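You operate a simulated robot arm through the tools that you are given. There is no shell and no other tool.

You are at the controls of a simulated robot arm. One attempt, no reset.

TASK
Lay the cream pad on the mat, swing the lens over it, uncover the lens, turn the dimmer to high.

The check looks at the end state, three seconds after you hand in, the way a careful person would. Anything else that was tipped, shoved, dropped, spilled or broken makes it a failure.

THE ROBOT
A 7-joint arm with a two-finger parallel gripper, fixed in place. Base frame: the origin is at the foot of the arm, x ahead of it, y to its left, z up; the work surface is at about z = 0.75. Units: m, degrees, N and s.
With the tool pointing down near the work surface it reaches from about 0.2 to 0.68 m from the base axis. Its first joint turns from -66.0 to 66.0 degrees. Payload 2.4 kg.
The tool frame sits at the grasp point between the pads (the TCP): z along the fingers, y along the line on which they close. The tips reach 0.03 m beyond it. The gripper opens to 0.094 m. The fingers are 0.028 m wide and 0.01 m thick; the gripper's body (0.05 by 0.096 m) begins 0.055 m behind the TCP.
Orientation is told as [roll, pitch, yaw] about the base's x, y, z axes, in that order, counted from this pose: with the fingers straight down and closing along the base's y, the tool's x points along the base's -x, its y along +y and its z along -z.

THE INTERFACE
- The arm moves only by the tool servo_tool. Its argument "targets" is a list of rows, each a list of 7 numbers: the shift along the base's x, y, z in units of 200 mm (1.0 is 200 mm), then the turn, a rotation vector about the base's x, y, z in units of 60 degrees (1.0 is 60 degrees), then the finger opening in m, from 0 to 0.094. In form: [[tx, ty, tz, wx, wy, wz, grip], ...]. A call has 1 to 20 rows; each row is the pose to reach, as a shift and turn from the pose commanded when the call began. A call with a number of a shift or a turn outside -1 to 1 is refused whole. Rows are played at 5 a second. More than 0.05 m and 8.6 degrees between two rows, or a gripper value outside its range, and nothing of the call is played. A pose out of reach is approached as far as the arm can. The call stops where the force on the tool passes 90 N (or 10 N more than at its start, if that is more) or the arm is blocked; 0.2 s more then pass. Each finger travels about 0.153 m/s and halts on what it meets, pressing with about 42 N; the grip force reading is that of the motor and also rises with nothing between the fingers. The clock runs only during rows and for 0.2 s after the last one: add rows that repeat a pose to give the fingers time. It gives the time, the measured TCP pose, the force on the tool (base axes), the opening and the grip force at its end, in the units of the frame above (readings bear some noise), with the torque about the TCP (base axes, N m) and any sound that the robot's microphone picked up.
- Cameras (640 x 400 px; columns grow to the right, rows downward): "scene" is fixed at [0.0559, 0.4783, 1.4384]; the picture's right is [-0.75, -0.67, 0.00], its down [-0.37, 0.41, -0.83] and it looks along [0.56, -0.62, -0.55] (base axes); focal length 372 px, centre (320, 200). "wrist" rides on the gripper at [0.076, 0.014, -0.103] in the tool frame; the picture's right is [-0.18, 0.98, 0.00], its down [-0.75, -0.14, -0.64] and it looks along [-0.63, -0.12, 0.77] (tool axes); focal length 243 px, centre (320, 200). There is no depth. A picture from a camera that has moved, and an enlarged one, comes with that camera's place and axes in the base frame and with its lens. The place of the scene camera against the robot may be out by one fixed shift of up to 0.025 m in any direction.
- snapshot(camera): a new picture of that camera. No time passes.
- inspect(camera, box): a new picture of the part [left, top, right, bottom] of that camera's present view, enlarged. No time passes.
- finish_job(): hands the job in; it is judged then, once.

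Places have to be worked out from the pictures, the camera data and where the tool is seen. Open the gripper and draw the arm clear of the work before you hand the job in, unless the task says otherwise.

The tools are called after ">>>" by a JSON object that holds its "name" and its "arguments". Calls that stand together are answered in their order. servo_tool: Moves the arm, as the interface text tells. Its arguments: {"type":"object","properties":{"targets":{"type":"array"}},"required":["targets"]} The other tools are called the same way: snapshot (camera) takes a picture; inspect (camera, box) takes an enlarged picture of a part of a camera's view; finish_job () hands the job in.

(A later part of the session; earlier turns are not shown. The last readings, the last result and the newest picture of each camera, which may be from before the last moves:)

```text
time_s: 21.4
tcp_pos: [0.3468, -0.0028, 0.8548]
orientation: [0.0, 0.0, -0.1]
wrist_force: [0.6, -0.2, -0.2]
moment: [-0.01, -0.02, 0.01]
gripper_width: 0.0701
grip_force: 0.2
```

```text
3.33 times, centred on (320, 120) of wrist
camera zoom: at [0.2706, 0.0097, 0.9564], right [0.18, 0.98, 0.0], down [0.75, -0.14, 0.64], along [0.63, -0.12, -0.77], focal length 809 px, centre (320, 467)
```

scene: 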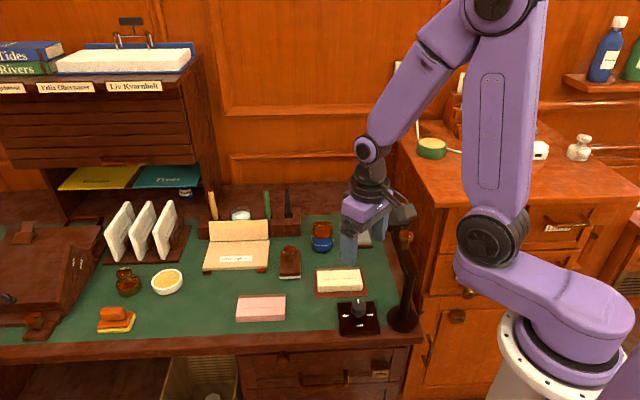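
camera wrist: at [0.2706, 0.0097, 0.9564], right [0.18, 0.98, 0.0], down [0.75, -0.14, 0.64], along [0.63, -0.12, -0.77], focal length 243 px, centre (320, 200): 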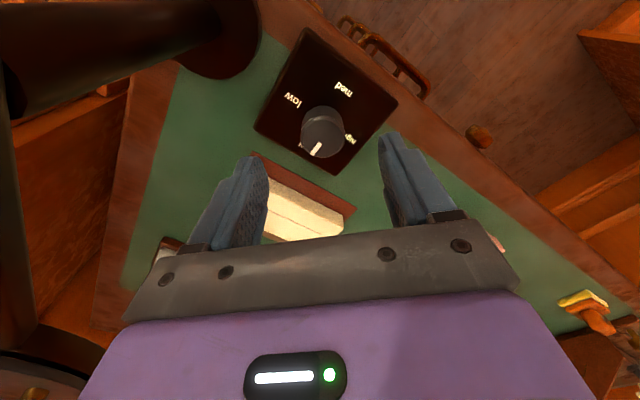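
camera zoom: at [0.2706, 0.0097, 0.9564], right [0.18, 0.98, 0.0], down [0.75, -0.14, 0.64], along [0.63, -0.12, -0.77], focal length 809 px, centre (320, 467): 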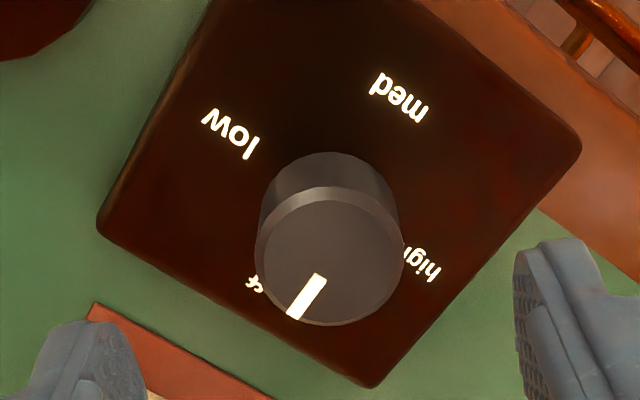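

The knob is centred at about (0.345, -0.003), with its top at z≈0.795. I lower around it with the tips a few mm above the panel and close gently.

>>> {"name": "servo_tool", "arguments": {"targets": [[-0.004, 0, -0.1, 0, 0, 0, 0.07], [-0.004, 0, -0.2, 0, 0, 0, 0.07], [-0.004, 0, -0.26, 0, 0, 0, 0.07], [-0.004, 0, -0.275, 0, 0, 0, 0.06], [-0.004, 0, -0.275, 0, 0, 0, 0.05], [-0.004, 0, -0.275, 0, 0, 0, 0.04], [-0.004, 0, -0.275, 0, 0, 0, 0.03], [-0.004, 0, -0.275, 0, 0, 0, 0.02], [-0.004, 0, -0.275, 0, 0, 0, 0.02]]}}

>>> {"name": "snapshot", "arguments": {"camera": "wrist"}}

>>> {"name": "inspect", "arguments": {"camera": "scene", "box": [310, 240, 430, 345]}}

```text
time_s: 23.4
tcp_pos: [0.3465, -0.0011, 0.8]
orientation: [0.1, 0.0, 0.3]
wrist_force: [1.0, 28.3, -7.5]
moment: [0.79, -0.1, 0.03]
gripper_width: 0.0321
grip_force: 45.0
```

```text
taken
camera wrist: at [0.2695, 0.0113, 0.9022], right [0.18, 0.98, 0.0], down [0.75, -0.14, 0.64], along [0.63, -0.11, -0.77], focal length 243 px, centre (320, 200)
```

wrist: 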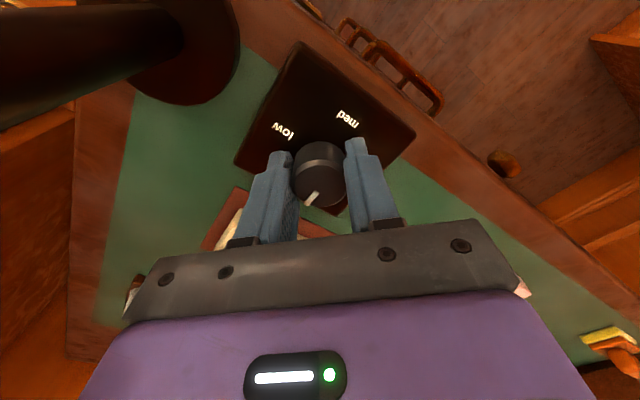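

```text
3.81 times, centred on (370, 292) of scene
camera zoom: at [0.0559, 0.4789, 1.4382], right [-0.75, -0.67, 0.0], down [-0.37, 0.41, -0.83], along [0.56, -0.62, -0.55], focal length 1418 px, centre (130, -152)
```

zoom: 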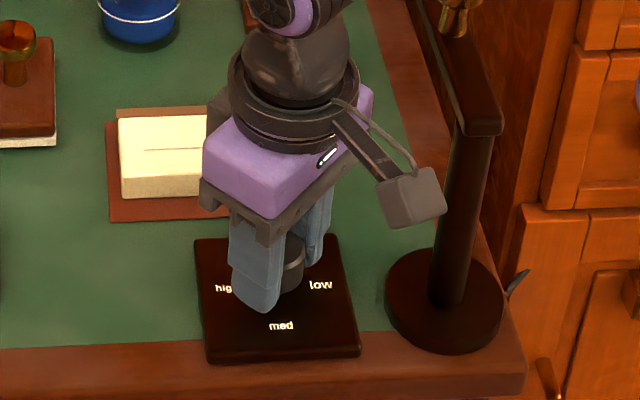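

The grip is on, but a 28 N side force says the knob's centre lies about 2 mm further in +y than my command. I shift the command to relieve that before turning.

>>> {"name": "servo_tool", "arguments": {"targets": [[0, 0.005, 0, 0, 0, 0, 0.02], [0, 0.009, 0, 0, 0, 0, 0.02], [0, 0.009, 0, 0, 0, 0, 0.02]]}}

```text
time_s: 24.2
tcp_pos: [0.3466, -0.0011, 0.8003]
orientation: [0.0, -0.1, -0.2]
wrist_force: [-2.0, 10.9, -12.6]
moment: [0.34, -1.01, -0.01]
gripper_width: 0.0317
grip_force: 45.6
```

Better; a bit more of the same shift, plus slightly down to relieve the vertical pull.

>>> {"name": "servo_tool", "arguments": {"targets": [[0, 0.004, -0.002, 0, 0, 0, 0.02], [0, 0.005, -0.004, 0, 0, 0, 0.02], [0, 0.005, -0.004, 0, 0, 0, 0.02]]}}

```text
time_s: 25.0
tcp_pos: [0.3452, -0.0005, 0.7995]
orientation: [0.0, -0.1, -0.3]
wrist_force: [-0.4, -16.8, 41.7]
moment: [0.13, 0.4, 0.01]
gripper_width: 0.0318
grip_force: 44.7
```

The arm is stiff, so I overshot slightly. I move back by about half a millimetre in both to sit neutral.

>>> {"name": "servo_tool", "arguments": {"targets": [[0, -0.0015, 0.002, 0, 0, 0, 0.02], [0, -0.0015, 0.003, 0, 0, 0, 0.02], [0, -0.0015, 0.003, 0, 0, 0, 0.02]]}}

```text
time_s: 25.8
tcp_pos: [0.3466, -0.0005, 0.8]
orientation: [-0.1, -0.1, -0.3]
wrist_force: [0.3, -32.0, 31.2]
moment: [-0.74, 0.0, -0.06]
gripper_width: 0.032
grip_force: 45.5
```

The forces are winding up through friction in the grip. I open, re-centre at the knob's indicated centre (y≈-0.0007), and close again.

>>> {"name": "servo_tool", "arguments": {"targets": [[0, 0, 0, 0, 0, 0, 0.045], [0, -0.0035, 0.004, 0, 0, 0, 0.045], [0, -0.0035, 0.004, 0, 0, 0, 0.045], [0, -0.0035, 0.004, 0, 0, 0, 0.045]]}}

>>> {"name": "inspect", "arguments": {"camera": "wrist", "box": [220, 100, 420, 240]}}

```text
time_s: 26.8
tcp_pos: [0.3462, 0.0005, 0.8001]
orientation: [0.0, 0.0, 0.0]
wrist_force: [0.3, 0.0, -0.4]
moment: [-0.01, 0.01, 0.02]
gripper_width: 0.0448
grip_force: 0.0
```

```text
2.86 times, centred on (320, 170) of wrist
camera zoom: at [0.2697, 0.0124, 0.9029], right [0.18, 0.98, 0.0], down [0.75, -0.14, 0.64], along [0.63, -0.12, -0.77], focal length 693 px, centre (320, 286)
```

zoom: 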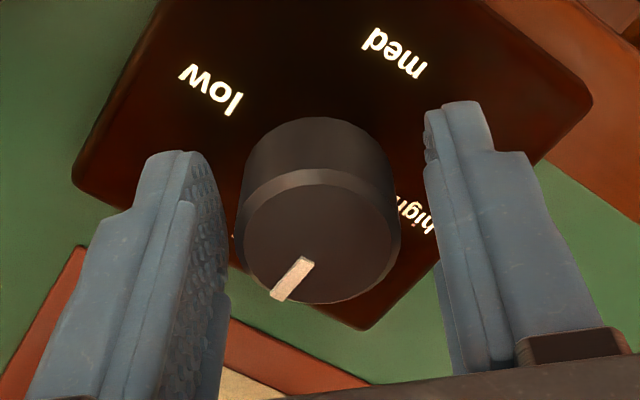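

Now the knob shows centred between the fingers. I close again and check the forces.

>>> {"name": "servo_tool", "arguments": {"targets": [[0, 0, 0, 0, 0, 0, 0.036], [0, 0, 0, 0, 0, 0, 0.028], [0, 0, 0, 0, 0, 0, 0.02], [0, 0, 0, 0, 0, 0, 0.02]]}}

```text
time_s: 27.8
tcp_pos: [0.3457, -0.0005, 0.8003]
orientation: [0.0, 0.0, -0.2]
wrist_force: [0.1, -10.1, 0.9]
moment: [-0.4, -0.01, -0.01]
gripper_width: 0.0319
grip_force: 45.5
```

The forces are small now. I turn clockwise (seen from above) by 45° and check that the mark follows.

>>> {"name": "servo_tool", "arguments": {"targets": [[0, -0.002, 0, 0, 0, -0.1, 0.02], [0, -0.002, 0, 0, 0, -0.2, 0.02], [0, -0.002, 0, 0, 0, -0.3, 0.02], [0, -0.002, 0, 0, 0, -0.4, 0.02], [0, -0.002, 0, 0, 0, -0.5, 0.02], [0, -0.002, 0, 0, 0, -0.6, 0.02], [0, -0.002, 0, 0, 0, -0.7, 0.02], [0, -0.002, 0, 0, 0, -0.75, 0.02], [0, -0.002, 0, 0, 0, -0.75, 0.02]]}}

>>> {"name": "snapshot", "arguments": {"camera": "wrist"}}

>>> {"name": "inspect", "arguments": {"camera": "scene", "box": [310, 240, 430, 345]}}

```text
time_s: 29.8
tcp_pos: [0.3468, 0.0007, 0.7997]
orientation: [0.0, 0.0, -45.0]
wrist_force: [-0.5, 4.8, 43.2]
moment: [-0.23, 0.21, 0.0]
gripper_width: 0.0318
grip_force: 44.8
```

```text
taken
camera wrist: at [0.3023, 0.0619, 0.9025], right [0.83, 0.56, 0.0], down [0.43, -0.63, 0.64], along [0.36, -0.53, -0.77], focal length 243 px, centre (320, 200)
```

wrist: 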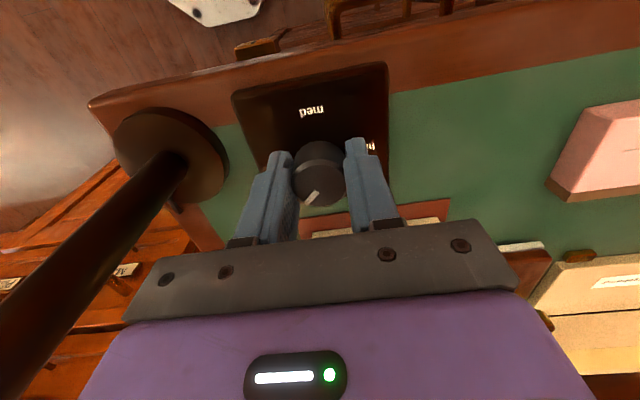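

```text
3.81 times, centred on (370, 292) of scene
camera zoom: at [0.0553, 0.4784, 1.4384], right [-0.75, -0.67, 0.0], down [-0.37, 0.41, -0.83], along [0.56, -0.62, -0.55], focal length 1418 px, centre (130, -152)
```

zoom: 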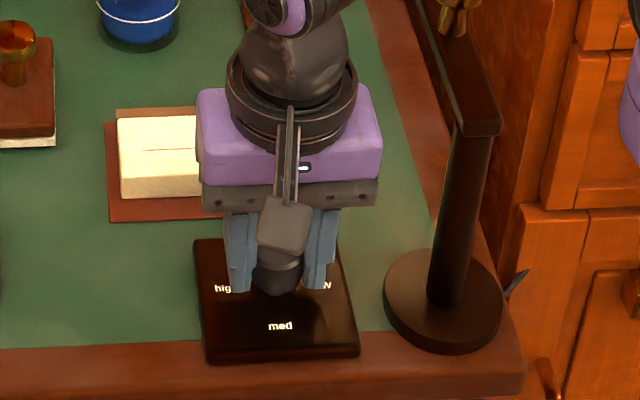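

The mark has turned with the gripper, so the knob follows. I ease up half a millimetre and turn on to yaw -90.

>>> {"name": "servo_tool", "arguments": {"targets": [[0, 0, 0.003, 0, 0, -0.1, 0.02], [0, 0, 0.003, 0, 0, -0.2, 0.02], [0, 0, 0.003, 0, 0, -0.3, 0.02], [0, 0, 0.003, 0, 0, -0.4, 0.02], [0, 0, 0.003, 0, 0, -0.5, 0.02], [0, 0, 0.003, 0, 0, -0.6, 0.02], [0, 0, 0.003, 0, 0, -0.7, 0.02], [0, 0, 0.003, 0, 0, -0.75, 0.02], [0, 0, 0.003, 0, 0, -0.75, 0.02]]}}

>>> {"name": "snapshot", "arguments": {"camera": "wrist"}}

>>> {"name": "inspect", "arguments": {"camera": "scene", "box": [310, 240, 430, 345]}}

```text
time_s: 31.8
tcp_pos: [0.3476, 0.0004, 0.8004]
orientation: [-0.1, -0.1, -90.0]
wrist_force: [9.9, 17.2, -39.9]
moment: [0.19, -0.35, -0.01]
gripper_width: 0.0318
grip_force: 44.6
```

```text
taken
camera wrist: at [0.3609, 0.0743, 0.9025], right [0.98, -0.18, 0.0], down [-0.14, -0.75, 0.64], along [-0.12, -0.63, -0.77], focal length 243 px, centre (320, 200)
```

wrist: 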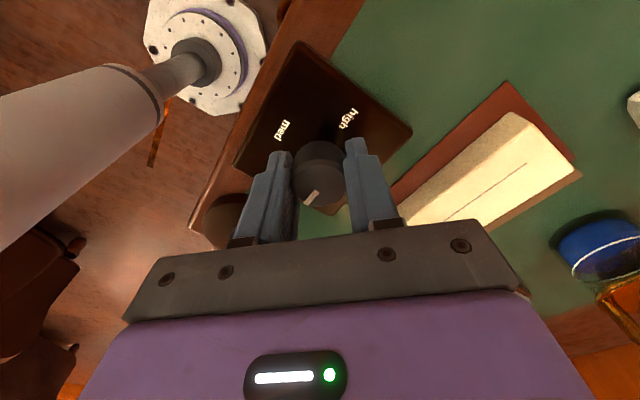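

```text
3.81 times, centred on (370, 292) of scene
camera zoom: at [0.0565, 0.4787, 1.4382], right [-0.75, -0.67, 0.0], down [-0.37, 0.41, -0.83], along [0.55, -0.62, -0.55], focal length 1418 px, centre (130, -152)
```

zoom: 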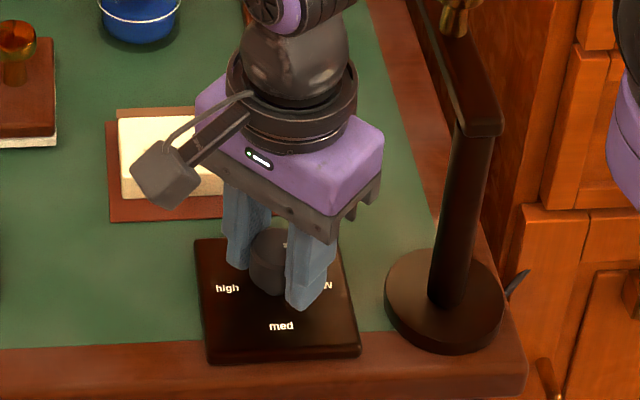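

The knob has now turned 90° (mark at "low"). I open the fingers and swing the gripper back to yaw 0 around the knob.

>>> {"name": "servo_tool", "arguments": {"targets": [[0, 0, 0, 0, 0, 0, 0.034], [0, 0, 0, 0, 0, 0, 0.042], [0, 0, 0, 0, 0, 0, 0.05], [0, 0, 0, 0, 0, 0.14, 0.05], [0, 0, 0, 0, 0, 0.28, 0.05], [0, 0, 0, 0, 0, 0.42, 0.05], [0, 0, 0, 0, 0, 0.56, 0.05], [0, 0, 0, 0, 0, 0.7, 0.05], [0, 0, 0, 0, 0, 0.84, 0.05], [0, 0, 0, 0, 0, 0.95, 0.05], [0, 0, 0, 0, 0, 0.95, 0.05]]}}

>>> {"name": "inspect", "arguments": {"camera": "scene", "box": [310, 240, 430, 345]}}

>>> {"name": "inspect", "arguments": {"camera": "wrist", "box": [220, 60, 420, 240]}}

```text
time_s: 34.2
tcp_pos: [0.3478, -0.0001, 0.8005]
orientation: [0.1, 0.0, -32.9]
wrist_force: [-0.3, 0.1, -0.8]
moment: [0.0, 0.02, 0.03]
gripper_width: 0.0499
grip_force: 0.0
```

```text
3.81 times, centred on (370, 292) of scene
camera zoom: at [0.0559, 0.4783, 1.4384], right [-0.75, -0.67, 0.0], down [-0.37, 0.41, -0.83], along [0.56, -0.62, -0.55], focal length 1418 px, centre (130, -152)
```

zoom: 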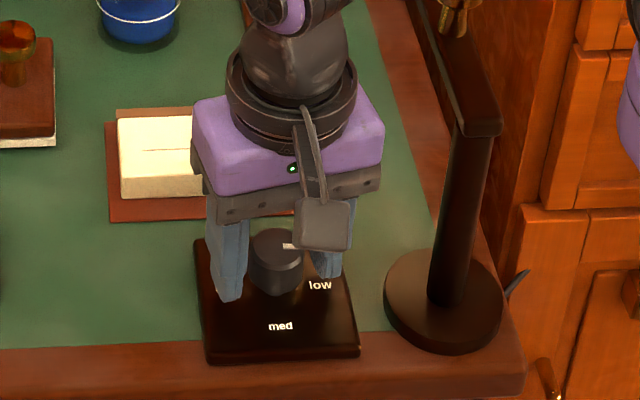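

```text
2.22 times, centred on (320, 150) of wrist
camera zoom: at [0.2902, 0.0512, 0.9031], right [0.69, 0.73, 0.0], down [0.56, -0.53, 0.64], along [0.47, -0.44, -0.77], focal length 539 px, centre (320, 311)
```

zoom: 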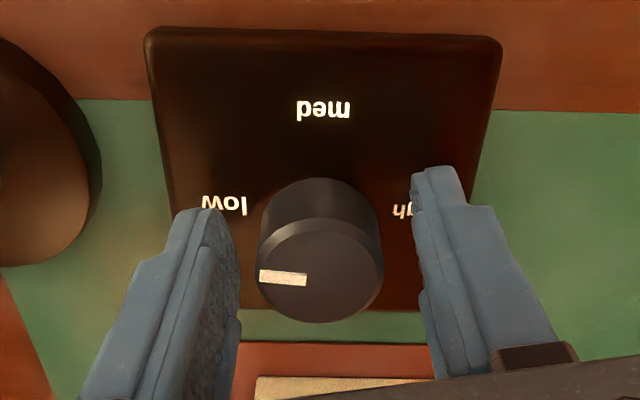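

The mark now points at "low". I rotate on to yaw 0 and regrip.

>>> {"name": "servo_tool", "arguments": {"targets": [[0, 0, 0, 0, 0, 0.14, 0.05], [0, 0, 0, 0, 0, 0.28, 0.05], [0, 0, 0, 0, 0, 0.42, 0.05], [0, 0, 0, 0, 0, 0.55, 0.05], [0, 0, 0, 0, 0, 0.55, 0.04], [0, 0, 0, 0, 0, 0.55, 0.03], [0, 0, 0, 0, 0, 0.55, 0.02], [0, 0, 0, 0, 0, 0.55, 0.02]]}}

```text
time_s: 36.0
tcp_pos: [0.3459, -0.0013, 0.8009]
orientation: [-0.1, 0.0, 0.0]
wrist_force: [-1.8, -1.0, -1.3]
moment: [0.33, -0.33, 0.02]
gripper_width: 0.0318
grip_force: 45.0
```

Centred with almost no side force. I turn clockwise again through 48° in this call, then on to yaw -90 in the next.

>>> {"name": "servo_tool", "arguments": {"targets": [[0, 0, 0, 0, 0, -0.1, 0.02], [0, 0, 0, 0, 0, -0.2, 0.02], [0, 0, 0, 0, 0, -0.3, 0.02], [0, 0, 0, 0, 0, -0.4, 0.02], [0, 0, 0, 0, 0, -0.5, 0.02], [0, 0, 0, 0, 0, -0.6, 0.02], [0, 0, 0, 0, 0, -0.7, 0.02], [0, 0, 0, 0, 0, -0.8, 0.02], [0, 0, 0, 0, 0, -0.8, 0.02]]}}

>>> {"name": "inspect", "arguments": {"camera": "wrist", "box": [220, 60, 420, 240]}}

```text
time_s: 38.0
tcp_pos: [0.3469, -0.0004, 0.8014]
orientation: [0.0, 0.0, -48.0]
wrist_force: [2.4, 18.6, -4.3]
moment: [-0.31, -0.19, 0.03]
gripper_width: 0.0318
grip_force: 44.9
```

```text
2.22 times, centred on (320, 150) of wrist
camera zoom: at [0.3057, 0.0642, 0.9034], right [0.85, 0.52, 0.0], down [0.4, -0.65, 0.64], along [0.33, -0.55, -0.77], focal length 539 px, centre (320, 311)
```

zoom: 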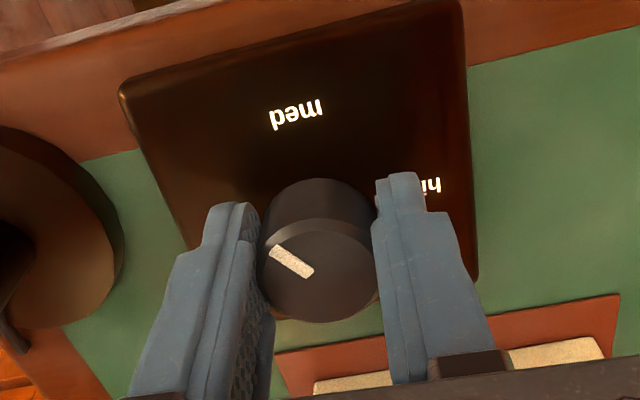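

The mark follows, now between "low" and "med". I continue to yaw -90.

>>> {"name": "servo_tool", "arguments": {"targets": [[0, 0, 0, 0, 0, -0.1, 0.02], [0, 0, 0, 0, 0, -0.2, 0.02], [0, 0, 0, 0, 0, -0.3, 0.02], [0, 0, 0, 0, 0, -0.4, 0.02], [0, 0, 0, 0, 0, -0.5, 0.02], [0, 0, 0, 0, 0, -0.6, 0.02], [0, 0, 0, 0, 0, -0.7, 0.02], [0, 0, 0, 0, 0, -0.7, 0.02]]}}

>>> {"name": "inspect", "arguments": {"camera": "wrist", "box": [220, 60, 420, 240]}}

```text
time_s: 39.8
tcp_pos: [0.3474, -0.0, 0.8017]
orientation: [0.0, 0.1, -90.0]
wrist_force: [10.4, 30.5, 6.1]
moment: [0.43, 0.21, 0.05]
gripper_width: 0.0314
grip_force: 45.4
```

```text
2.22 times, centred on (320, 150) of wrist
camera zoom: at [0.3607, 0.0743, 0.9034], right [0.98, -0.18, 0.0], down [-0.14, -0.75, 0.64], along [-0.12, -0.63, -0.77], focal length 539 px, centre (320, 311)
```

zoom: 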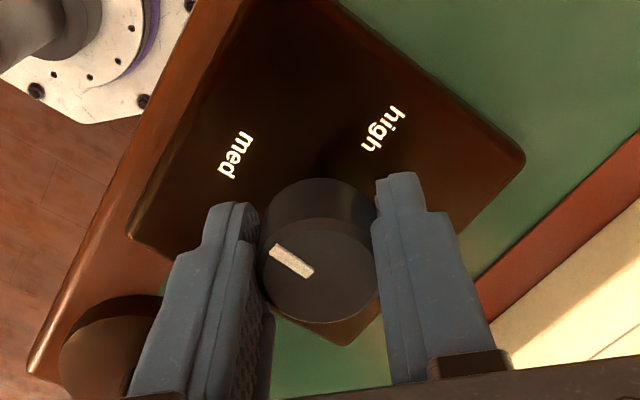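

The mark is now at about "med". I open, rotate back around the knob, and regrip for the last quarter turn.

>>> {"name": "servo_tool", "arguments": {"targets": [[0, 0, 0, 0, 0, 0, 0.034], [0, 0, 0, 0, 0, 0, 0.042], [0, 0, 0, 0, 0, 0, 0.05], [-0.002, 0, -0.002, 0, 0, 0.14, 0.05], [-0.002, 0, -0.002, 0, 0, 0.28, 0.05], [-0.002, 0, -0.002, 0, 0, 0.42, 0.05], [-0.002, 0, -0.002, 0, 0, 0.56, 0.05], [-0.002, 0, -0.002, 0, 0, 0.7, 0.05], [-0.002, 0, -0.002, 0, 0, 0.84, 0.05], [-0.002, 0, -0.002, 0, 0, 0.95, 0.05], [-0.002, 0, -0.002, 0, 0, 0.95, 0.05]]}}

>>> {"name": "inspect", "arguments": {"camera": "wrist", "box": [220, 60, 420, 240]}}

```text
time_s: 42.2
tcp_pos: [0.3463, -0.0005, 0.8004]
orientation: [-0.1, 0.0, -33.0]
wrist_force: [-0.6, -0.3, 0.3]
moment: [0.0, 0.01, 0.01]
gripper_width: 0.0501
grip_force: 0.1
```

```text
2.22 times, centred on (320, 150) of wrist
camera zoom: at [0.2891, 0.0513, 0.9026], right [0.69, 0.73, 0.0], down [0.56, -0.53, 0.64], along [0.47, -0.44, -0.77], focal length 539 px, centre (320, 311)
```

zoom: 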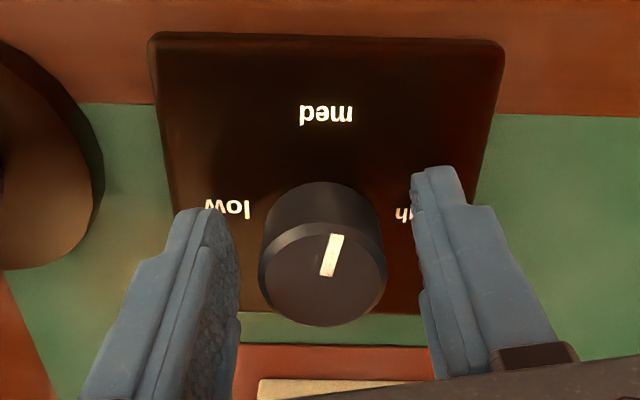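

Measured on the knob's top plane, the mark is about 13° past "med", so about 77° more brings it to "high". I rotate to yaw 0 and regrip.

>>> {"name": "servo_tool", "arguments": {"targets": [[0, 0, 0, 0, 0, 0.14, 0.05], [0, 0, 0, 0, 0, 0.28, 0.05], [0, 0, 0, 0, 0, 0.42, 0.05], [0, 0, 0, 0, 0, 0.55, 0.05], [0, 0, 0, 0, 0, 0.55, 0.04], [0, 0, 0, 0, 0, 0.55, 0.03], [0, 0, 0, 0, 0, 0.55, 0.02], [0, 0, 0, 0, 0, 0.55, 0.02]]}}

>>> {"name": "inspect", "arguments": {"camera": "wrist", "box": [260, 100, 380, 220]}}

```text
time_s: 44.0
tcp_pos: [0.3465, -0.0004, 0.8016]
orientation: [-0.1, 0.0, 0.0]
wrist_force: [-0.4, -2.5, 0.8]
moment: [-0.05, -0.29, -0.01]
gripper_width: 0.0315
grip_force: 44.6
```

```text
3.33 times, centred on (320, 160) of wrist
camera zoom: at [0.2694, 0.0118, 0.9031], right [0.18, 0.98, 0.0], down [0.75, -0.14, 0.64], along [0.63, -0.12, -0.77], focal length 809 px, centre (320, 333)
```

zoom: 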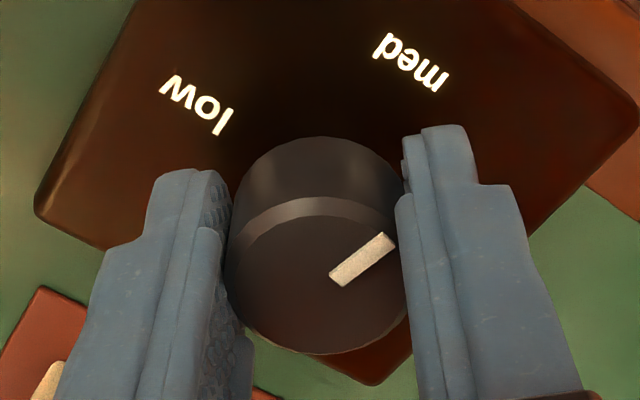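

The mark lies at about 122° and "high" at 45°, so I turn 77° clockwise: 48° now, then the rest after a check.

>>> {"name": "servo_tool", "arguments": {"targets": [[0, 0, 0, 0, 0, -0.1, 0.02], [0, 0, 0, 0, 0, -0.2, 0.02], [0, 0, 0, 0, 0, -0.3, 0.02], [0, 0, 0, 0, 0, -0.4, 0.02], [0, 0, 0, 0, 0, -0.5, 0.02], [0, 0, 0, 0, 0, -0.6, 0.02], [0, 0, 0, 0, 0, -0.7, 0.02], [0, 0, 0, 0, 0, -0.8, 0.02], [0, 0, 0, 0, 0, -0.8, 0.02]]}}

>>> {"name": "inspect", "arguments": {"camera": "wrist", "box": [260, 100, 380, 220]}}

```text
time_s: 46.0
tcp_pos: [0.3461, -0.0001, 0.8002]
orientation: [0.0, -0.1, -47.9]
wrist_force: [4.0, 15.2, 5.9]
moment: [1.05, 0.91, 0.03]
gripper_width: 0.0311
grip_force: 44.9
```

```text
3.33 times, centred on (320, 160) of wrist
camera zoom: at [0.3055, 0.0644, 0.9031], right [0.85, 0.52, 0.0], down [0.4, -0.65, 0.64], along [0.33, -0.55, -0.77], focal length 809 px, centre (320, 333)
```

zoom: 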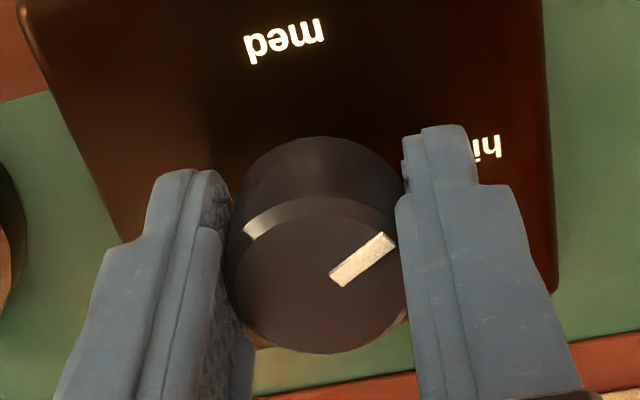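

The mark follows; about 29° remain to "high". I turn the rest.

>>> {"name": "servo_tool", "arguments": {"targets": [[0, 0, 0, 0, 0, -0.1, 0.02], [0, 0, 0, 0, 0, -0.2, 0.02], [0, 0, 0, 0, 0, -0.3, 0.02], [0, 0, 0, 0, 0, -0.4, 0.02], [0, 0, 0, 0, 0, -0.48, 0.02], [0, 0, 0, 0, 0, -0.48, 0.02]]}}

>>> {"name": "inspect", "arguments": {"camera": "wrist", "box": [260, 100, 380, 220]}}

>>> {"name": "inspect", "arguments": {"camera": "scene", "box": [310, 240, 430, 345]}}

```text
time_s: 47.4
tcp_pos: [0.3471, 0.0003, 0.8]
orientation: [0.1, -0.1, -76.7]
wrist_force: [12.6, 32.1, 32.7]
moment: [0.17, 0.39, 0.03]
gripper_width: 0.0312
grip_force: 44.7
```

```text
3.33 times, centred on (320, 160) of wrist
camera zoom: at [0.3424, 0.0758, 0.9028], right [1.0, 0.05, 0.0], down [0.03, -0.77, 0.64], along [0.03, -0.64, -0.77], focal length 809 px, centre (320, 333)
```

zoom: 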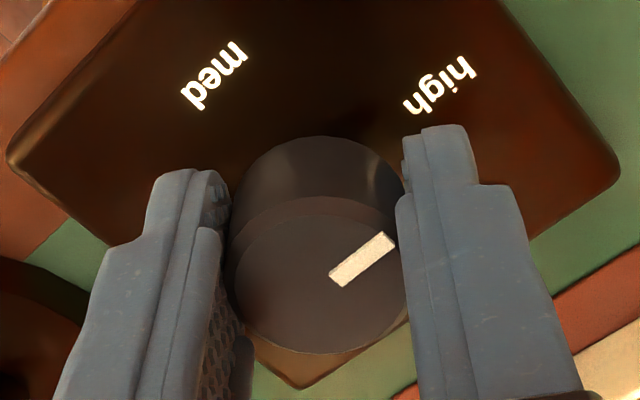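

```text
3.81 times, centred on (370, 292) of scene
camera zoom: at [0.0558, 0.479, 1.4381], right [-0.75, -0.67, 0.0], down [-0.37, 0.41, -0.83], along [0.56, -0.62, -0.55], focal length 1418 px, centre (130, -152)
```

zoom: 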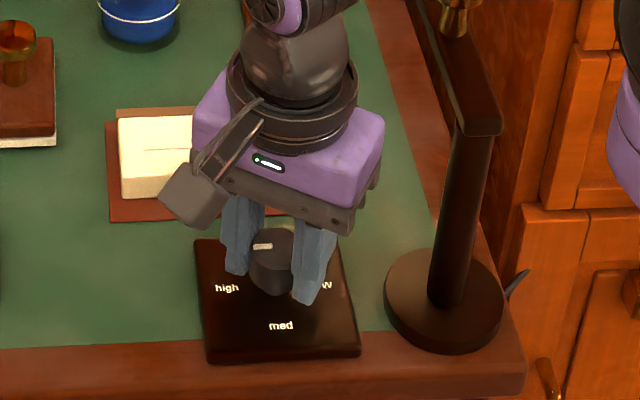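

The mark now points to "high". I open the fingers and rise straight up to look at it from above.

>>> {"name": "servo_tool", "arguments": {"targets": [[0, 0, 0, 0, 0, 0, 0.034], [0, 0, 0, 0, 0, 0, 0.042], [0, 0, 0, 0, 0, 0, 0.055], [0, 0, 0.1, 0, 0, 0, 0.055], [0, 0, 0.25, 0, 0, 0, 0.055], [0, 0, 0.45, 0, 0, 0, 0.055], [0, 0, 0.6, 0, 0, 0, 0.055], [0, 0, 0.6, 0, 0, 0, 0.055]]}}

>>> {"name": "inspect", "arguments": {"camera": "wrist", "box": [240, 0, 400, 160]}}

>>> {"name": "inspect", "arguments": {"camera": "scene", "box": [320, 275, 400, 345]}}

```text
time_s: 49.2
tcp_pos: [0.3471, -0.0003, 0.9202]
orientation: [-0.2, 0.0, -76.8]
wrist_force: [0.8, 1.1, 0.1]
moment: [0.01, -0.03, 0.0]
gripper_width: 0.0552
grip_force: 0.1
```

```text
2.50 times, centred on (320, 80) of wrist
camera zoom: at [0.3433, 0.0752, 1.0228], right [1.0, 0.05, 0.0], down [0.04, -0.77, 0.64], along [0.03, -0.64, -0.77], focal length 606 px, centre (320, 500)
```

zoom: 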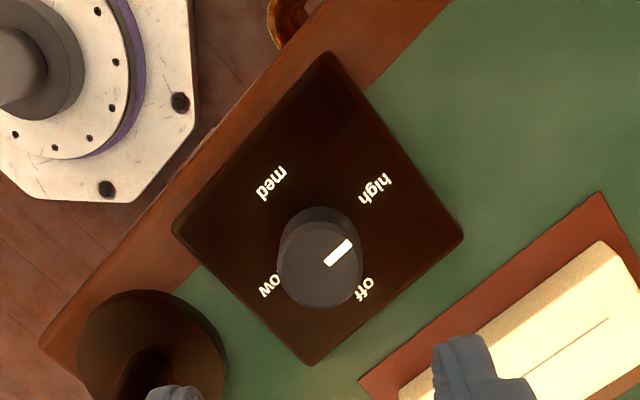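

```text
5.71 times, centred on (360, 310) of scene
camera zoom: at [0.0558, 0.4783, 1.4384], right [-0.75, -0.67, 0.0], down [-0.37, 0.41, -0.83], along [0.56, -0.62, -0.55], focal length 2128 px, centre (91, -429)
```

zoom: 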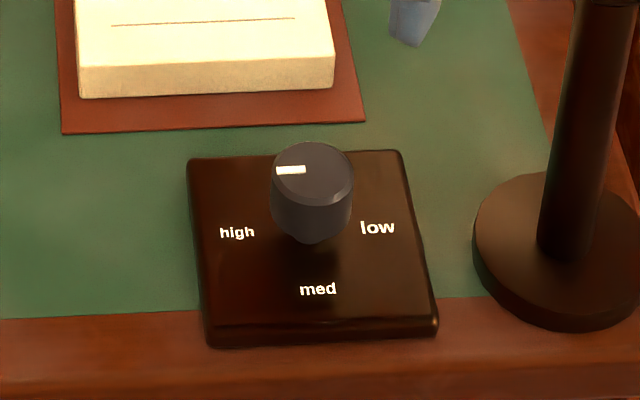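

The mark sits at 45°, right at "high". Next comes the lens: I rise and move above the bronze swing knob, with the fingers set to close across the lens arm (yaw about -47).

>>> {"name": "servo_tool", "arguments": {"targets": [[0, 0, 0.2, 0, 0, 0, 0.07], [0, 0, 0.4, 0, 0, 0, 0.07], [0, 0, 0.6, 0, 0, 0, 0.07], [0, 0, 0.75, 0, 0, 0, 0.07], [-0.045, -0.13, 0.75, 0, 0, 0.125, 0.07], [-0.09, -0.26, 0.75, 0, 0, 0.25, 0.07], [-0.14, -0.39, 0.75, 0, 0, 0.375, 0.07], [-0.185, -0.54, 0.75, 0, 0, 0.5, 0.07], [-0.185, -0.54, 0.75, 0, 0, 0.5, 0.07]]}}

>>> {"name": "snapshot", "arguments": {"camera": "wrist"}}

>>> {"name": "snapshot", "arguments": {"camera": "scene"}}

```text
time_s: 51.2
tcp_pos: [0.3092, -0.107, 1.0707]
orientation: [-0.1, -0.1, -46.7]
wrist_force: [0.0, 0.1, 0.2]
moment: [0.0, 0.0, 0.0]
gripper_width: 0.0699
grip_force: 0.0
```

```text
taken
camera wrist: at [0.2665, -0.0448, 1.1727], right [0.84, 0.54, 0.0], down [0.41, -0.65, 0.64], along [0.35, -0.54, -0.77], focal length 243 px, centre (320, 200)
```

wrist: 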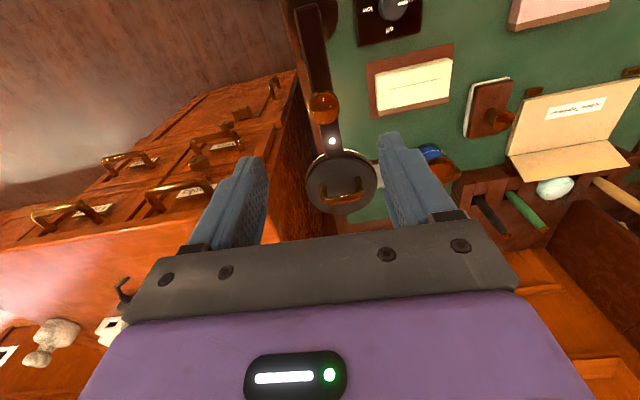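

```text
taken
```

scene: 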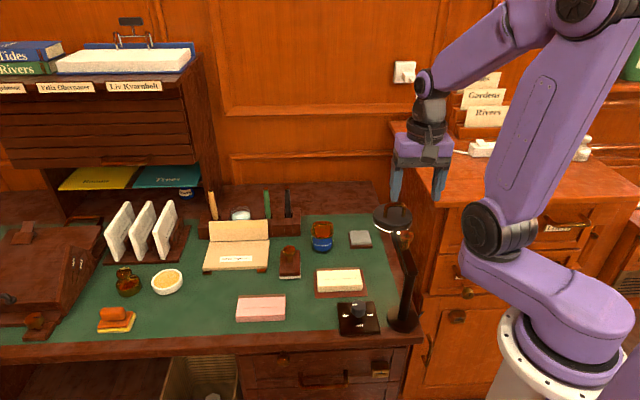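

I zoom on the lens arm from this good overhead view.

>>> {"name": "inspect", "arguments": {"camera": "wrist", "box": [270, 0, 410, 220]}}

>>> {"name": "inspect", "arguments": {"camera": "wrist", "box": [290, 80, 390, 170]}}

>>> {"name": "inspect", "arguments": {"camera": "wrist", "box": [290, 140, 390, 220]}}

```text
1.82 times, centred on (340, 110) of wrist
camera zoom: at [0.2665, -0.0448, 1.1727], right [0.84, 0.54, 0.0], down [0.41, -0.65, 0.64], along [0.35, -0.54, -0.77], focal length 441 px, centre (284, 364)
```

zoom: 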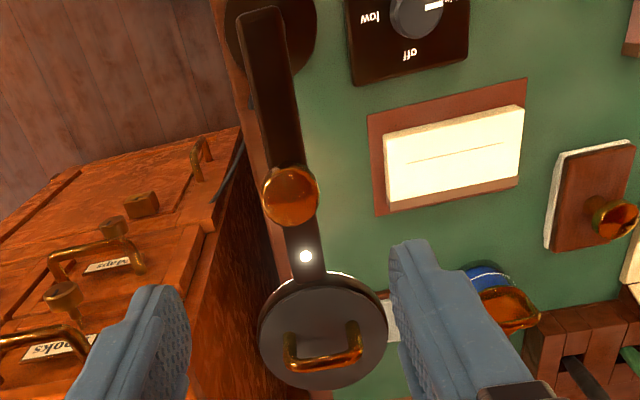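

```text
4.44 times, centred on (340, 125) of wrist
camera zoom: at [0.2665, -0.0448, 1.1727], right [0.84, 0.54, 0.0], down [0.41, -0.65, 0.64], along [0.35, -0.54, -0.77], focal length 1078 px, centre (231, 533)
```

zoom: 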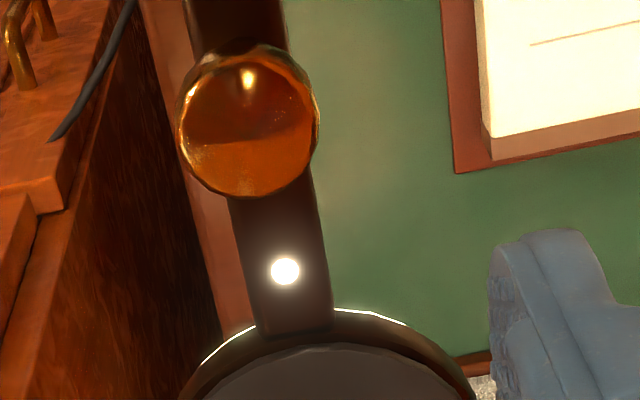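

```text
5.00 times, centred on (340, 180) of wrist
camera zoom: at [0.2665, -0.0448, 1.1727], right [0.84, 0.54, 0.0], down [0.41, -0.65, 0.64], along [0.35, -0.54, -0.77], focal length 1213 px, centre (220, 300)
```

zoom: 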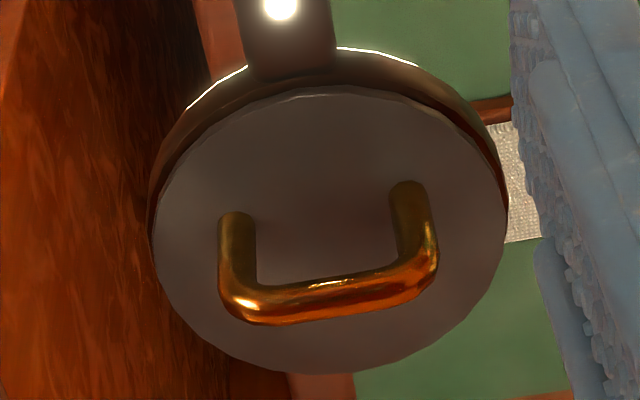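

The lamp is lit (light on the arm, glow under the rim), so the dimmer works. Measurements from this view:
- Swing knob: (0.311, -0.1075), with its head at z≈0.94–0.955.
- Pivot: about (0.266, -0.061).
- Lens radius: about 0.175, so a swing of about 46° counter-clockwise puts the lens over the pad.

I lower the open fingers around the knob.

>>> {"name": "servo_tool", "arguments": {"targets": [[0.006, -0.003, -0.15, 0, 0, 0, 0.06], [0.006, -0.003, -0.3, 0, 0, 0, 0.06], [0.006, -0.003, -0.4, 0, 0, 0, 0.06], [0.006, -0.003, -0.5, 0, 0, 0, 0.06], [0.006, -0.003, -0.56, 0, 0, 0, 0.06], [0.006, -0.003, -0.59, 0, 0, 0, 0.06], [0.006, -0.003, -0.59, 0, 0, 0, 0.06]]}}

>>> {"name": "snapshot", "arguments": {"camera": "wrist"}}

>>> {"name": "inspect", "arguments": {"camera": "scene", "box": [350, 160, 470, 270]}}

```text
time_s: 52.8
tcp_pos: [0.3103, -0.1094, 0.9519]
orientation: [0.0, 0.0, -46.7]
wrist_force: [0.2, -0.2, 0.6]
moment: [-0.01, 0.0, 0.0]
gripper_width: 0.0599
grip_force: 0.0
```

```text
taken
camera wrist: at [0.2679, -0.0459, 1.0548], right [0.84, 0.54, 0.0], down [0.41, -0.65, 0.64], along [0.35, -0.54, -0.77], focal length 243 px, centre (320, 200)
```

wrist: 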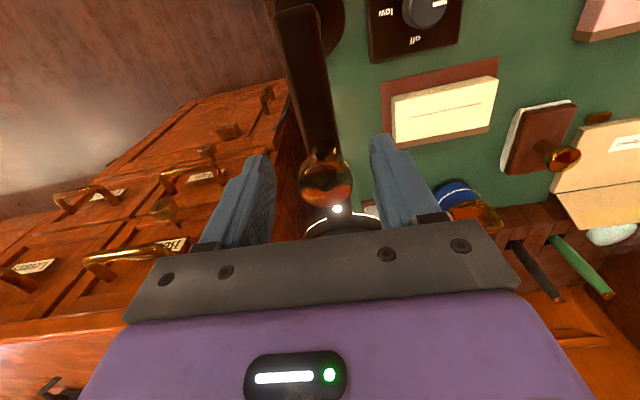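

```text
3.64 times, centred on (410, 215) of scene
camera zoom: at [0.0559, 0.4783, 1.4384], right [-0.75, -0.67, 0.0], down [-0.37, 0.41, -0.83], along [0.56, -0.62, -0.55], focal length 1354 px, centre (-7, 146)
```

zoom: 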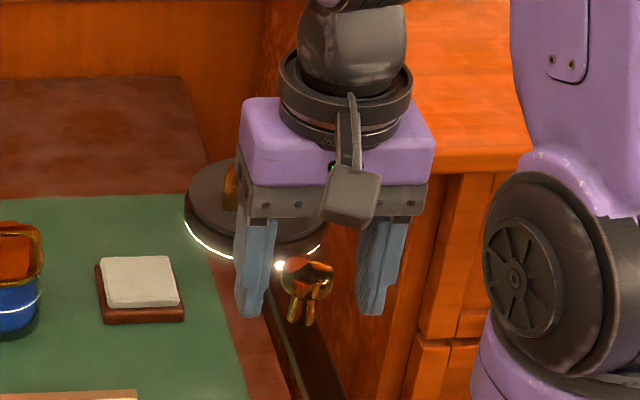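

The fingers straddle the knob head, which sits about 2–3 mm toward the +y finger. I re-centre and close to a loose cage (0.037 m) so the arm can swing freely without side load.

>>> {"name": "servo_tool", "arguments": {"targets": [[0.0075, 0.007, 0, 0, 0, 0, 0.055], [0.0075, 0.007, 0, 0, 0, 0, 0.048], [0.0075, 0.007, 0, 0, 0, 0, 0.042], [0.0075, 0.007, 0, 0, 0, 0, 0.037], [0.0075, 0.007, 0, 0, 0, 0, 0.037]]}}

>>> {"name": "inspect", "arguments": {"camera": "wrist", "box": [240, 120, 400, 240]}}

>>> {"name": "inspect", "arguments": {"camera": "scene", "box": [370, 190, 450, 250]}}

```text
time_s: 54.0
tcp_pos: [0.3128, -0.1075, 0.9526]
orientation: [0.1, 0.0, -46.8]
wrist_force: [0.6, 0.6, -0.7]
moment: [-0.05, -0.02, -0.01]
gripper_width: 0.037
grip_force: 0.0
```

```text
3.33 times, centred on (320, 180) of wrist
camera zoom: at [0.2696, -0.0446, 1.0549], right [0.84, 0.54, 0.0], down [0.41, -0.65, 0.64], along [0.35, -0.54, -0.77], focal length 809 px, centre (320, 267)
```

zoom: 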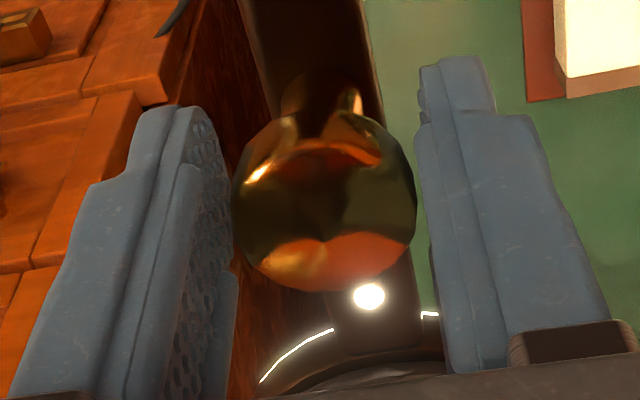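

```text
6.67 times, centred on (410, 220) of scene
camera zoom: at [0.0559, 0.4783, 1.4384], right [-0.75, -0.67, 0.0], down [-0.37, 0.41, -0.83], along [0.56, -0.62, -0.55], focal length 2482 px, centre (-280, 67)
```

zoom: 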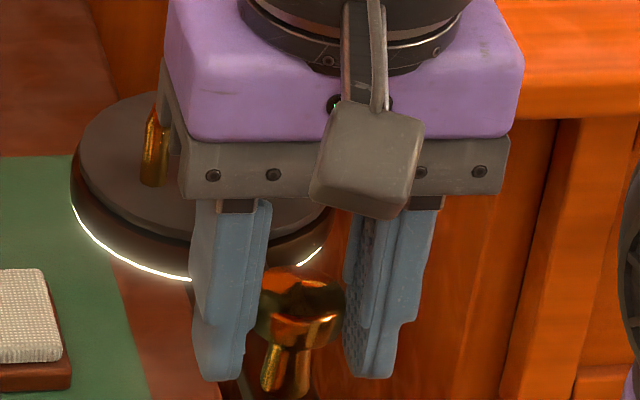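

The knob is caged cleanly. I swing the first 20° counter-clockwise about the pivot, slowly, turning the gripper with it.

>>> {"name": "servo_tool", "arguments": {"targets": [[0.0098, 0.0101, 0, 0, 0, 0.0417, 0.037], [0.0193, 0.0207, 0, 0, 0, 0.0833, 0.037], [0.0282, 0.0317, 0, 0, 0, 0.125, 0.037], [0.0368, 0.043, 0, 0, 0, 0.1667, 0.037], [0.0447, 0.0547, 0, 0, 0, 0.2083, 0.037], [0.0522, 0.0668, 0, 0, 0, 0.25, 0.037], [0.0591, 0.0792, 0, 0, 0, 0.2917, 0.037], [0.0655, 0.0918, 0, 0, 0, 0.3333, 0.037], [0.0655, 0.0918, 0, 0, 0, 0.3333, 0.037]]}}

>>> {"name": "snapshot", "arguments": {"camera": "wrist"}}

>>> {"name": "inspect", "arguments": {"camera": "scene", "box": [300, 170, 460, 335]}}

```text
time_s: 56.0
tcp_pos: [0.3243, -0.0894, 0.9521]
orientation: [-0.1, 0.0, -26.7]
wrist_force: [-1.4, -2.1, 0.0]
moment: [-0.06, 0.03, 0.0]
gripper_width: 0.0385
grip_force: 0.4
```

```text
taken
camera wrist: at [0.2629, -0.0443, 1.0548], right [0.61, 0.8, 0.0], down [0.61, -0.47, 0.64], along [0.51, -0.39, -0.77], focal length 243 px, centre (320, 200)
```

wrist: 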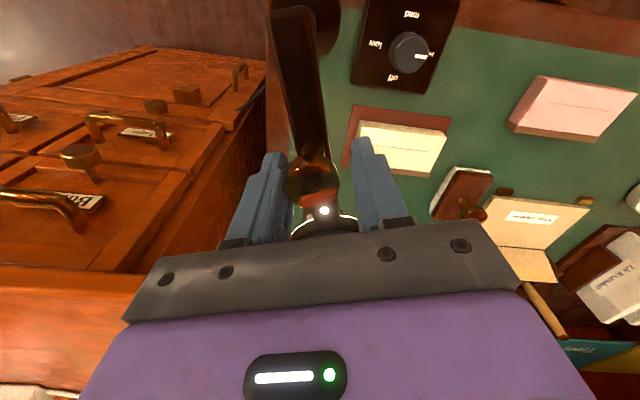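

```text
2.42 times, centred on (380, 252) of scene
camera zoom: at [0.0558, 0.4782, 1.4384], right [-0.75, -0.67, 0.0], down [-0.37, 0.41, -0.83], along [0.56, -0.62, -0.55], focal length 903 px, centre (174, 73)
```

zoom: 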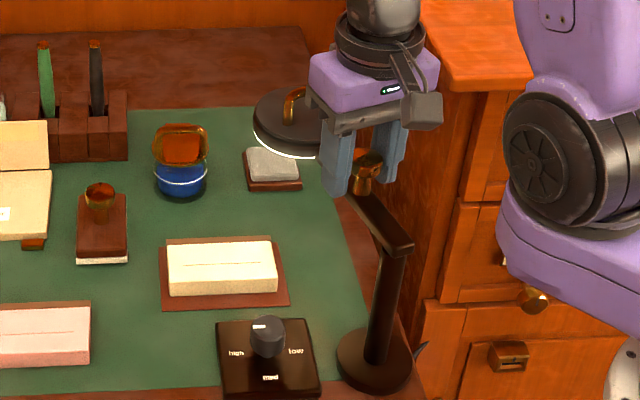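

The arm swings easily with only about 2 N. I continue another 22.5°.

>>> {"name": "servo_tool", "arguments": {"targets": [[0.0058, 0.0129, 0, 0, 0, 0.0417, 0.037], [0.011, 0.0261, 0, 0, 0, 0.0833, 0.037], [0.0157, 0.0394, 0, 0, 0, 0.125, 0.037], [0.0198, 0.053, 0, 0, 0, 0.1667, 0.037], [0.0233, 0.0667, 0, 0, 0, 0.2083, 0.037], [0.0262, 0.0806, 0, 0, 0, 0.25, 0.037], [0.0284, 0.0945, 0, 0, 0, 0.2917, 0.037], [0.0301, 0.1086, 0, 0, 0, 0.3333, 0.037], [0.0311, 0.1227, 0, 0, 0, 0.375, 0.037], [0.0311, 0.1227, 0, 0, 0, 0.375, 0.037]]}}

>>> {"name": "snapshot", "arguments": {"camera": "wrist"}}

>>> {"name": "inspect", "arguments": {"camera": "scene", "box": [300, 170, 460, 335]}}

```text
time_s: 58.2
tcp_pos: [0.3315, -0.0658, 0.9524]
orientation: [0.0, 0.0, -4.5]
wrist_force: [-0.2, -1.9, -1.2]
moment: [0.01, -0.03, 0.03]
gripper_width: 0.0383
grip_force: 1.1
```

```text
taken
camera wrist: at [0.2555, -0.0465, 1.055], right [0.26, 0.97, 0.0], down [0.74, -0.2, 0.64], along [0.62, -0.16, -0.77], focal length 243 px, centre (320, 200)
```

wrist: 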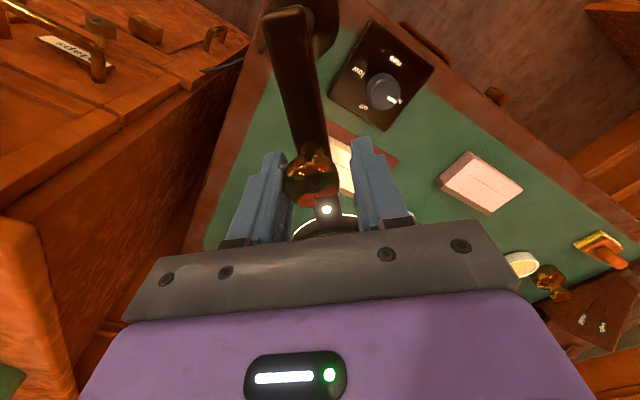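

```text
2.42 times, centred on (380, 252) of scene
camera zoom: at [0.0559, 0.4782, 1.4384], right [-0.75, -0.67, 0.0], down [-0.37, 0.41, -0.83], along [0.56, -0.62, -0.55], focal length 903 px, centre (174, 73)
```

zoom: 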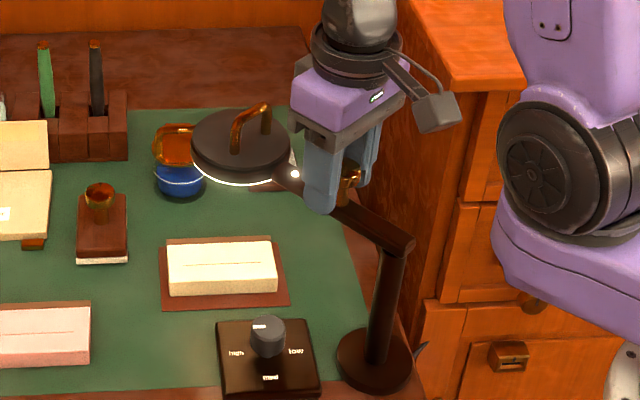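

The lens head is now at about (0.438, -0.073), with roughly 4–5° to go. I push that last bit.

>>> {"name": "servo_tool", "arguments": {"targets": [[0.0005, 0.0142, 0, 0, 0, 0.0417, 0.037], [0.0003, 0.0284, 0, 0, 0, 0.0833, 0.037], [0.0003, 0.0284, 0, 0, 0, 0.0833, 0.037]]}}

>>> {"name": "snapshot", "arguments": {"camera": "scene"}}

>>> {"name": "inspect", "arguments": {"camera": "scene", "box": [300, 170, 460, 335]}}

>>> {"name": "inspect", "arguments": {"camera": "wrist", "box": [220, 0, 420, 230]}}

```text
time_s: 59.0
tcp_pos: [0.3309, -0.0585, 0.9527]
orientation: [-0.1, 0.0, 0.8]
wrist_force: [1.8, -3.2, 0.7]
moment: [-0.03, -0.02, 0.03]
gripper_width: 0.0385
grip_force: 1.0
```

```text
taken
```

scene: 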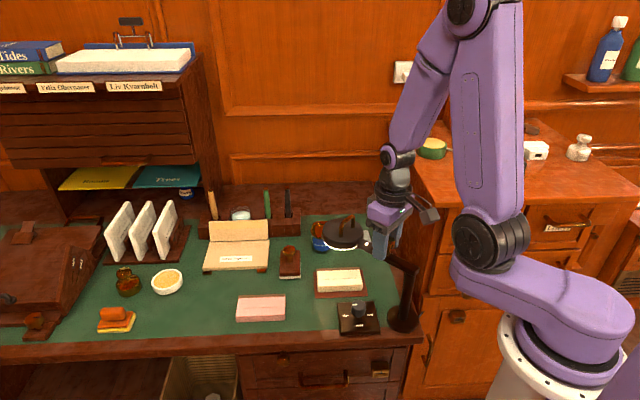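

```text
2.42 times, centred on (380, 252) of scene
camera zoom: at [0.0559, 0.4782, 1.4384], right [-0.75, -0.67, 0.0], down [-0.37, 0.41, -0.83], along [0.56, -0.62, -0.55], focal length 903 px, centre (174, 73)
```

zoom: 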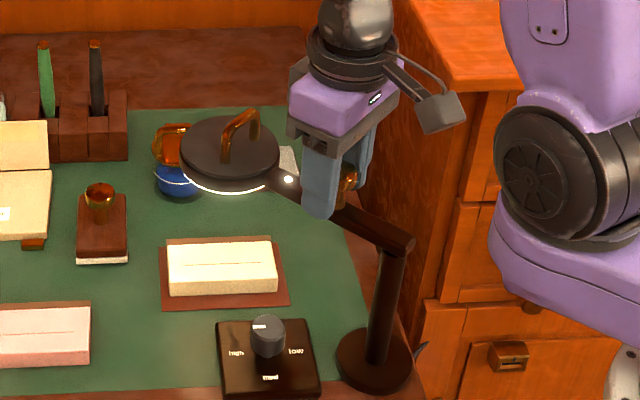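

```text
1.74 times, centred on (320, 115) of wrist
camera zoom: at [0.2537, -0.0474, 1.0548], right [0.17, 0.99, 0.0], down [0.76, -0.13, 0.64], along [0.63, -0.11, -0.77], focal length 422 px, centre (320, 348)
```

zoom: 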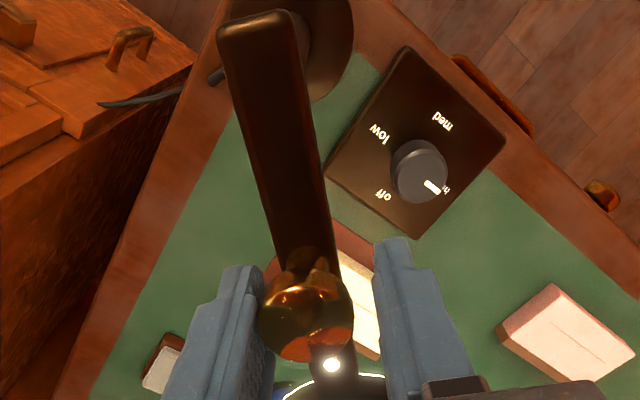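

The lens head now reads at about (0.442, -0.06), right over the pad. I open the fingers, rise clear of the knob, and look from above.

>>> {"name": "servo_tool", "arguments": {"targets": [[0, 0, 0, 0, 0, 0, 0.045], [0, 0, 0, 0, 0, 0, 0.055], [0, 0, 0, 0, 0, 0, 0.065], [0, 0, 0.15, 0, 0, 0, 0.065], [0, 0, 0.35, 0, 0, 0, 0.065], [0, 0, 0.55, 0, 0, 0, 0.065], [0, 0, 0.75, 0, 0, 0, 0.065], [0, 0, 0.75, 0, 0, 0, 0.065]]}}

>>> {"name": "snapshot", "arguments": {"camera": "wrist"}}

>>> {"name": "inspect", "arguments": {"camera": "wrist", "box": [230, 0, 390, 200]}}

>>> {"name": "inspect", "arguments": {"camera": "scene", "box": [310, 190, 430, 300]}}

```text
time_s: 60.8
tcp_pos: [0.3301, -0.0578, 1.1019]
orientation: [0.1, 0.0, 0.7]
wrist_force: [0.3, -0.2, 0.2]
moment: [0.0, 0.03, 0.0]
gripper_width: 0.0648
grip_force: 0.1
```

```text
taken
camera wrist: at [0.2536, -0.0461, 1.2047], right [0.17, 0.98, 0.0], down [0.76, -0.13, 0.64], along [0.63, -0.11, -0.77], focal length 243 px, centre (320, 200)
```

wrist: 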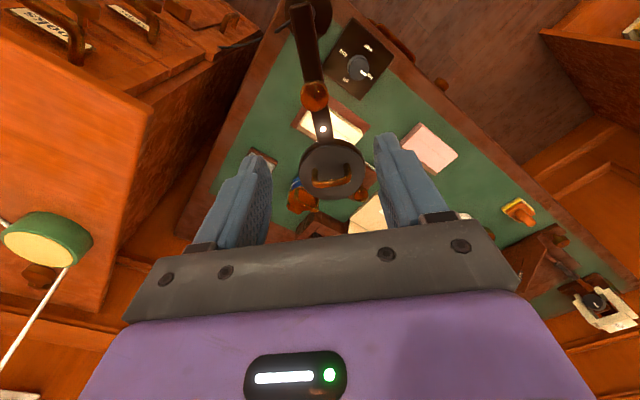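

```text
2.00 times, centred on (310, 100) of wrist
camera zoom: at [0.2536, -0.0461, 1.2047], right [0.17, 0.98, 0.0], down [0.76, -0.13, 0.64], along [0.63, -0.11, -0.77], focal length 485 px, centre (340, 400)
```

zoom: 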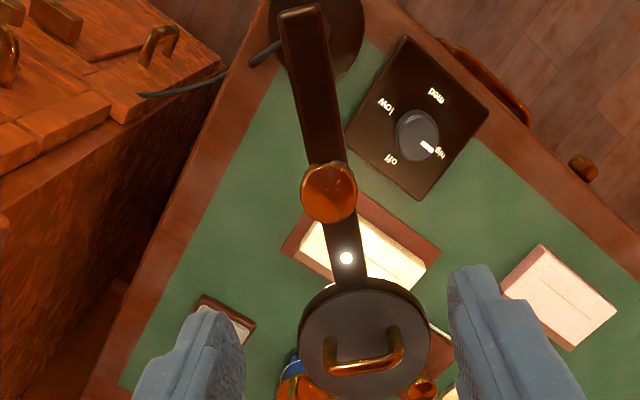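

```text
3.64 times, centred on (370, 245) of scene
camera zoom: at [0.0558, 0.4783, 1.4384], right [-0.75, -0.67, 0.0], down [-0.37, 0.41, -0.83], along [0.56, -0.62, -0.55], focal length 1354 px, centre (138, 36)
```

zoom: 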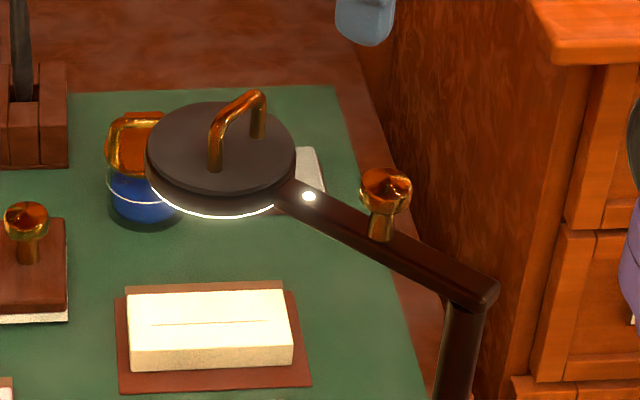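

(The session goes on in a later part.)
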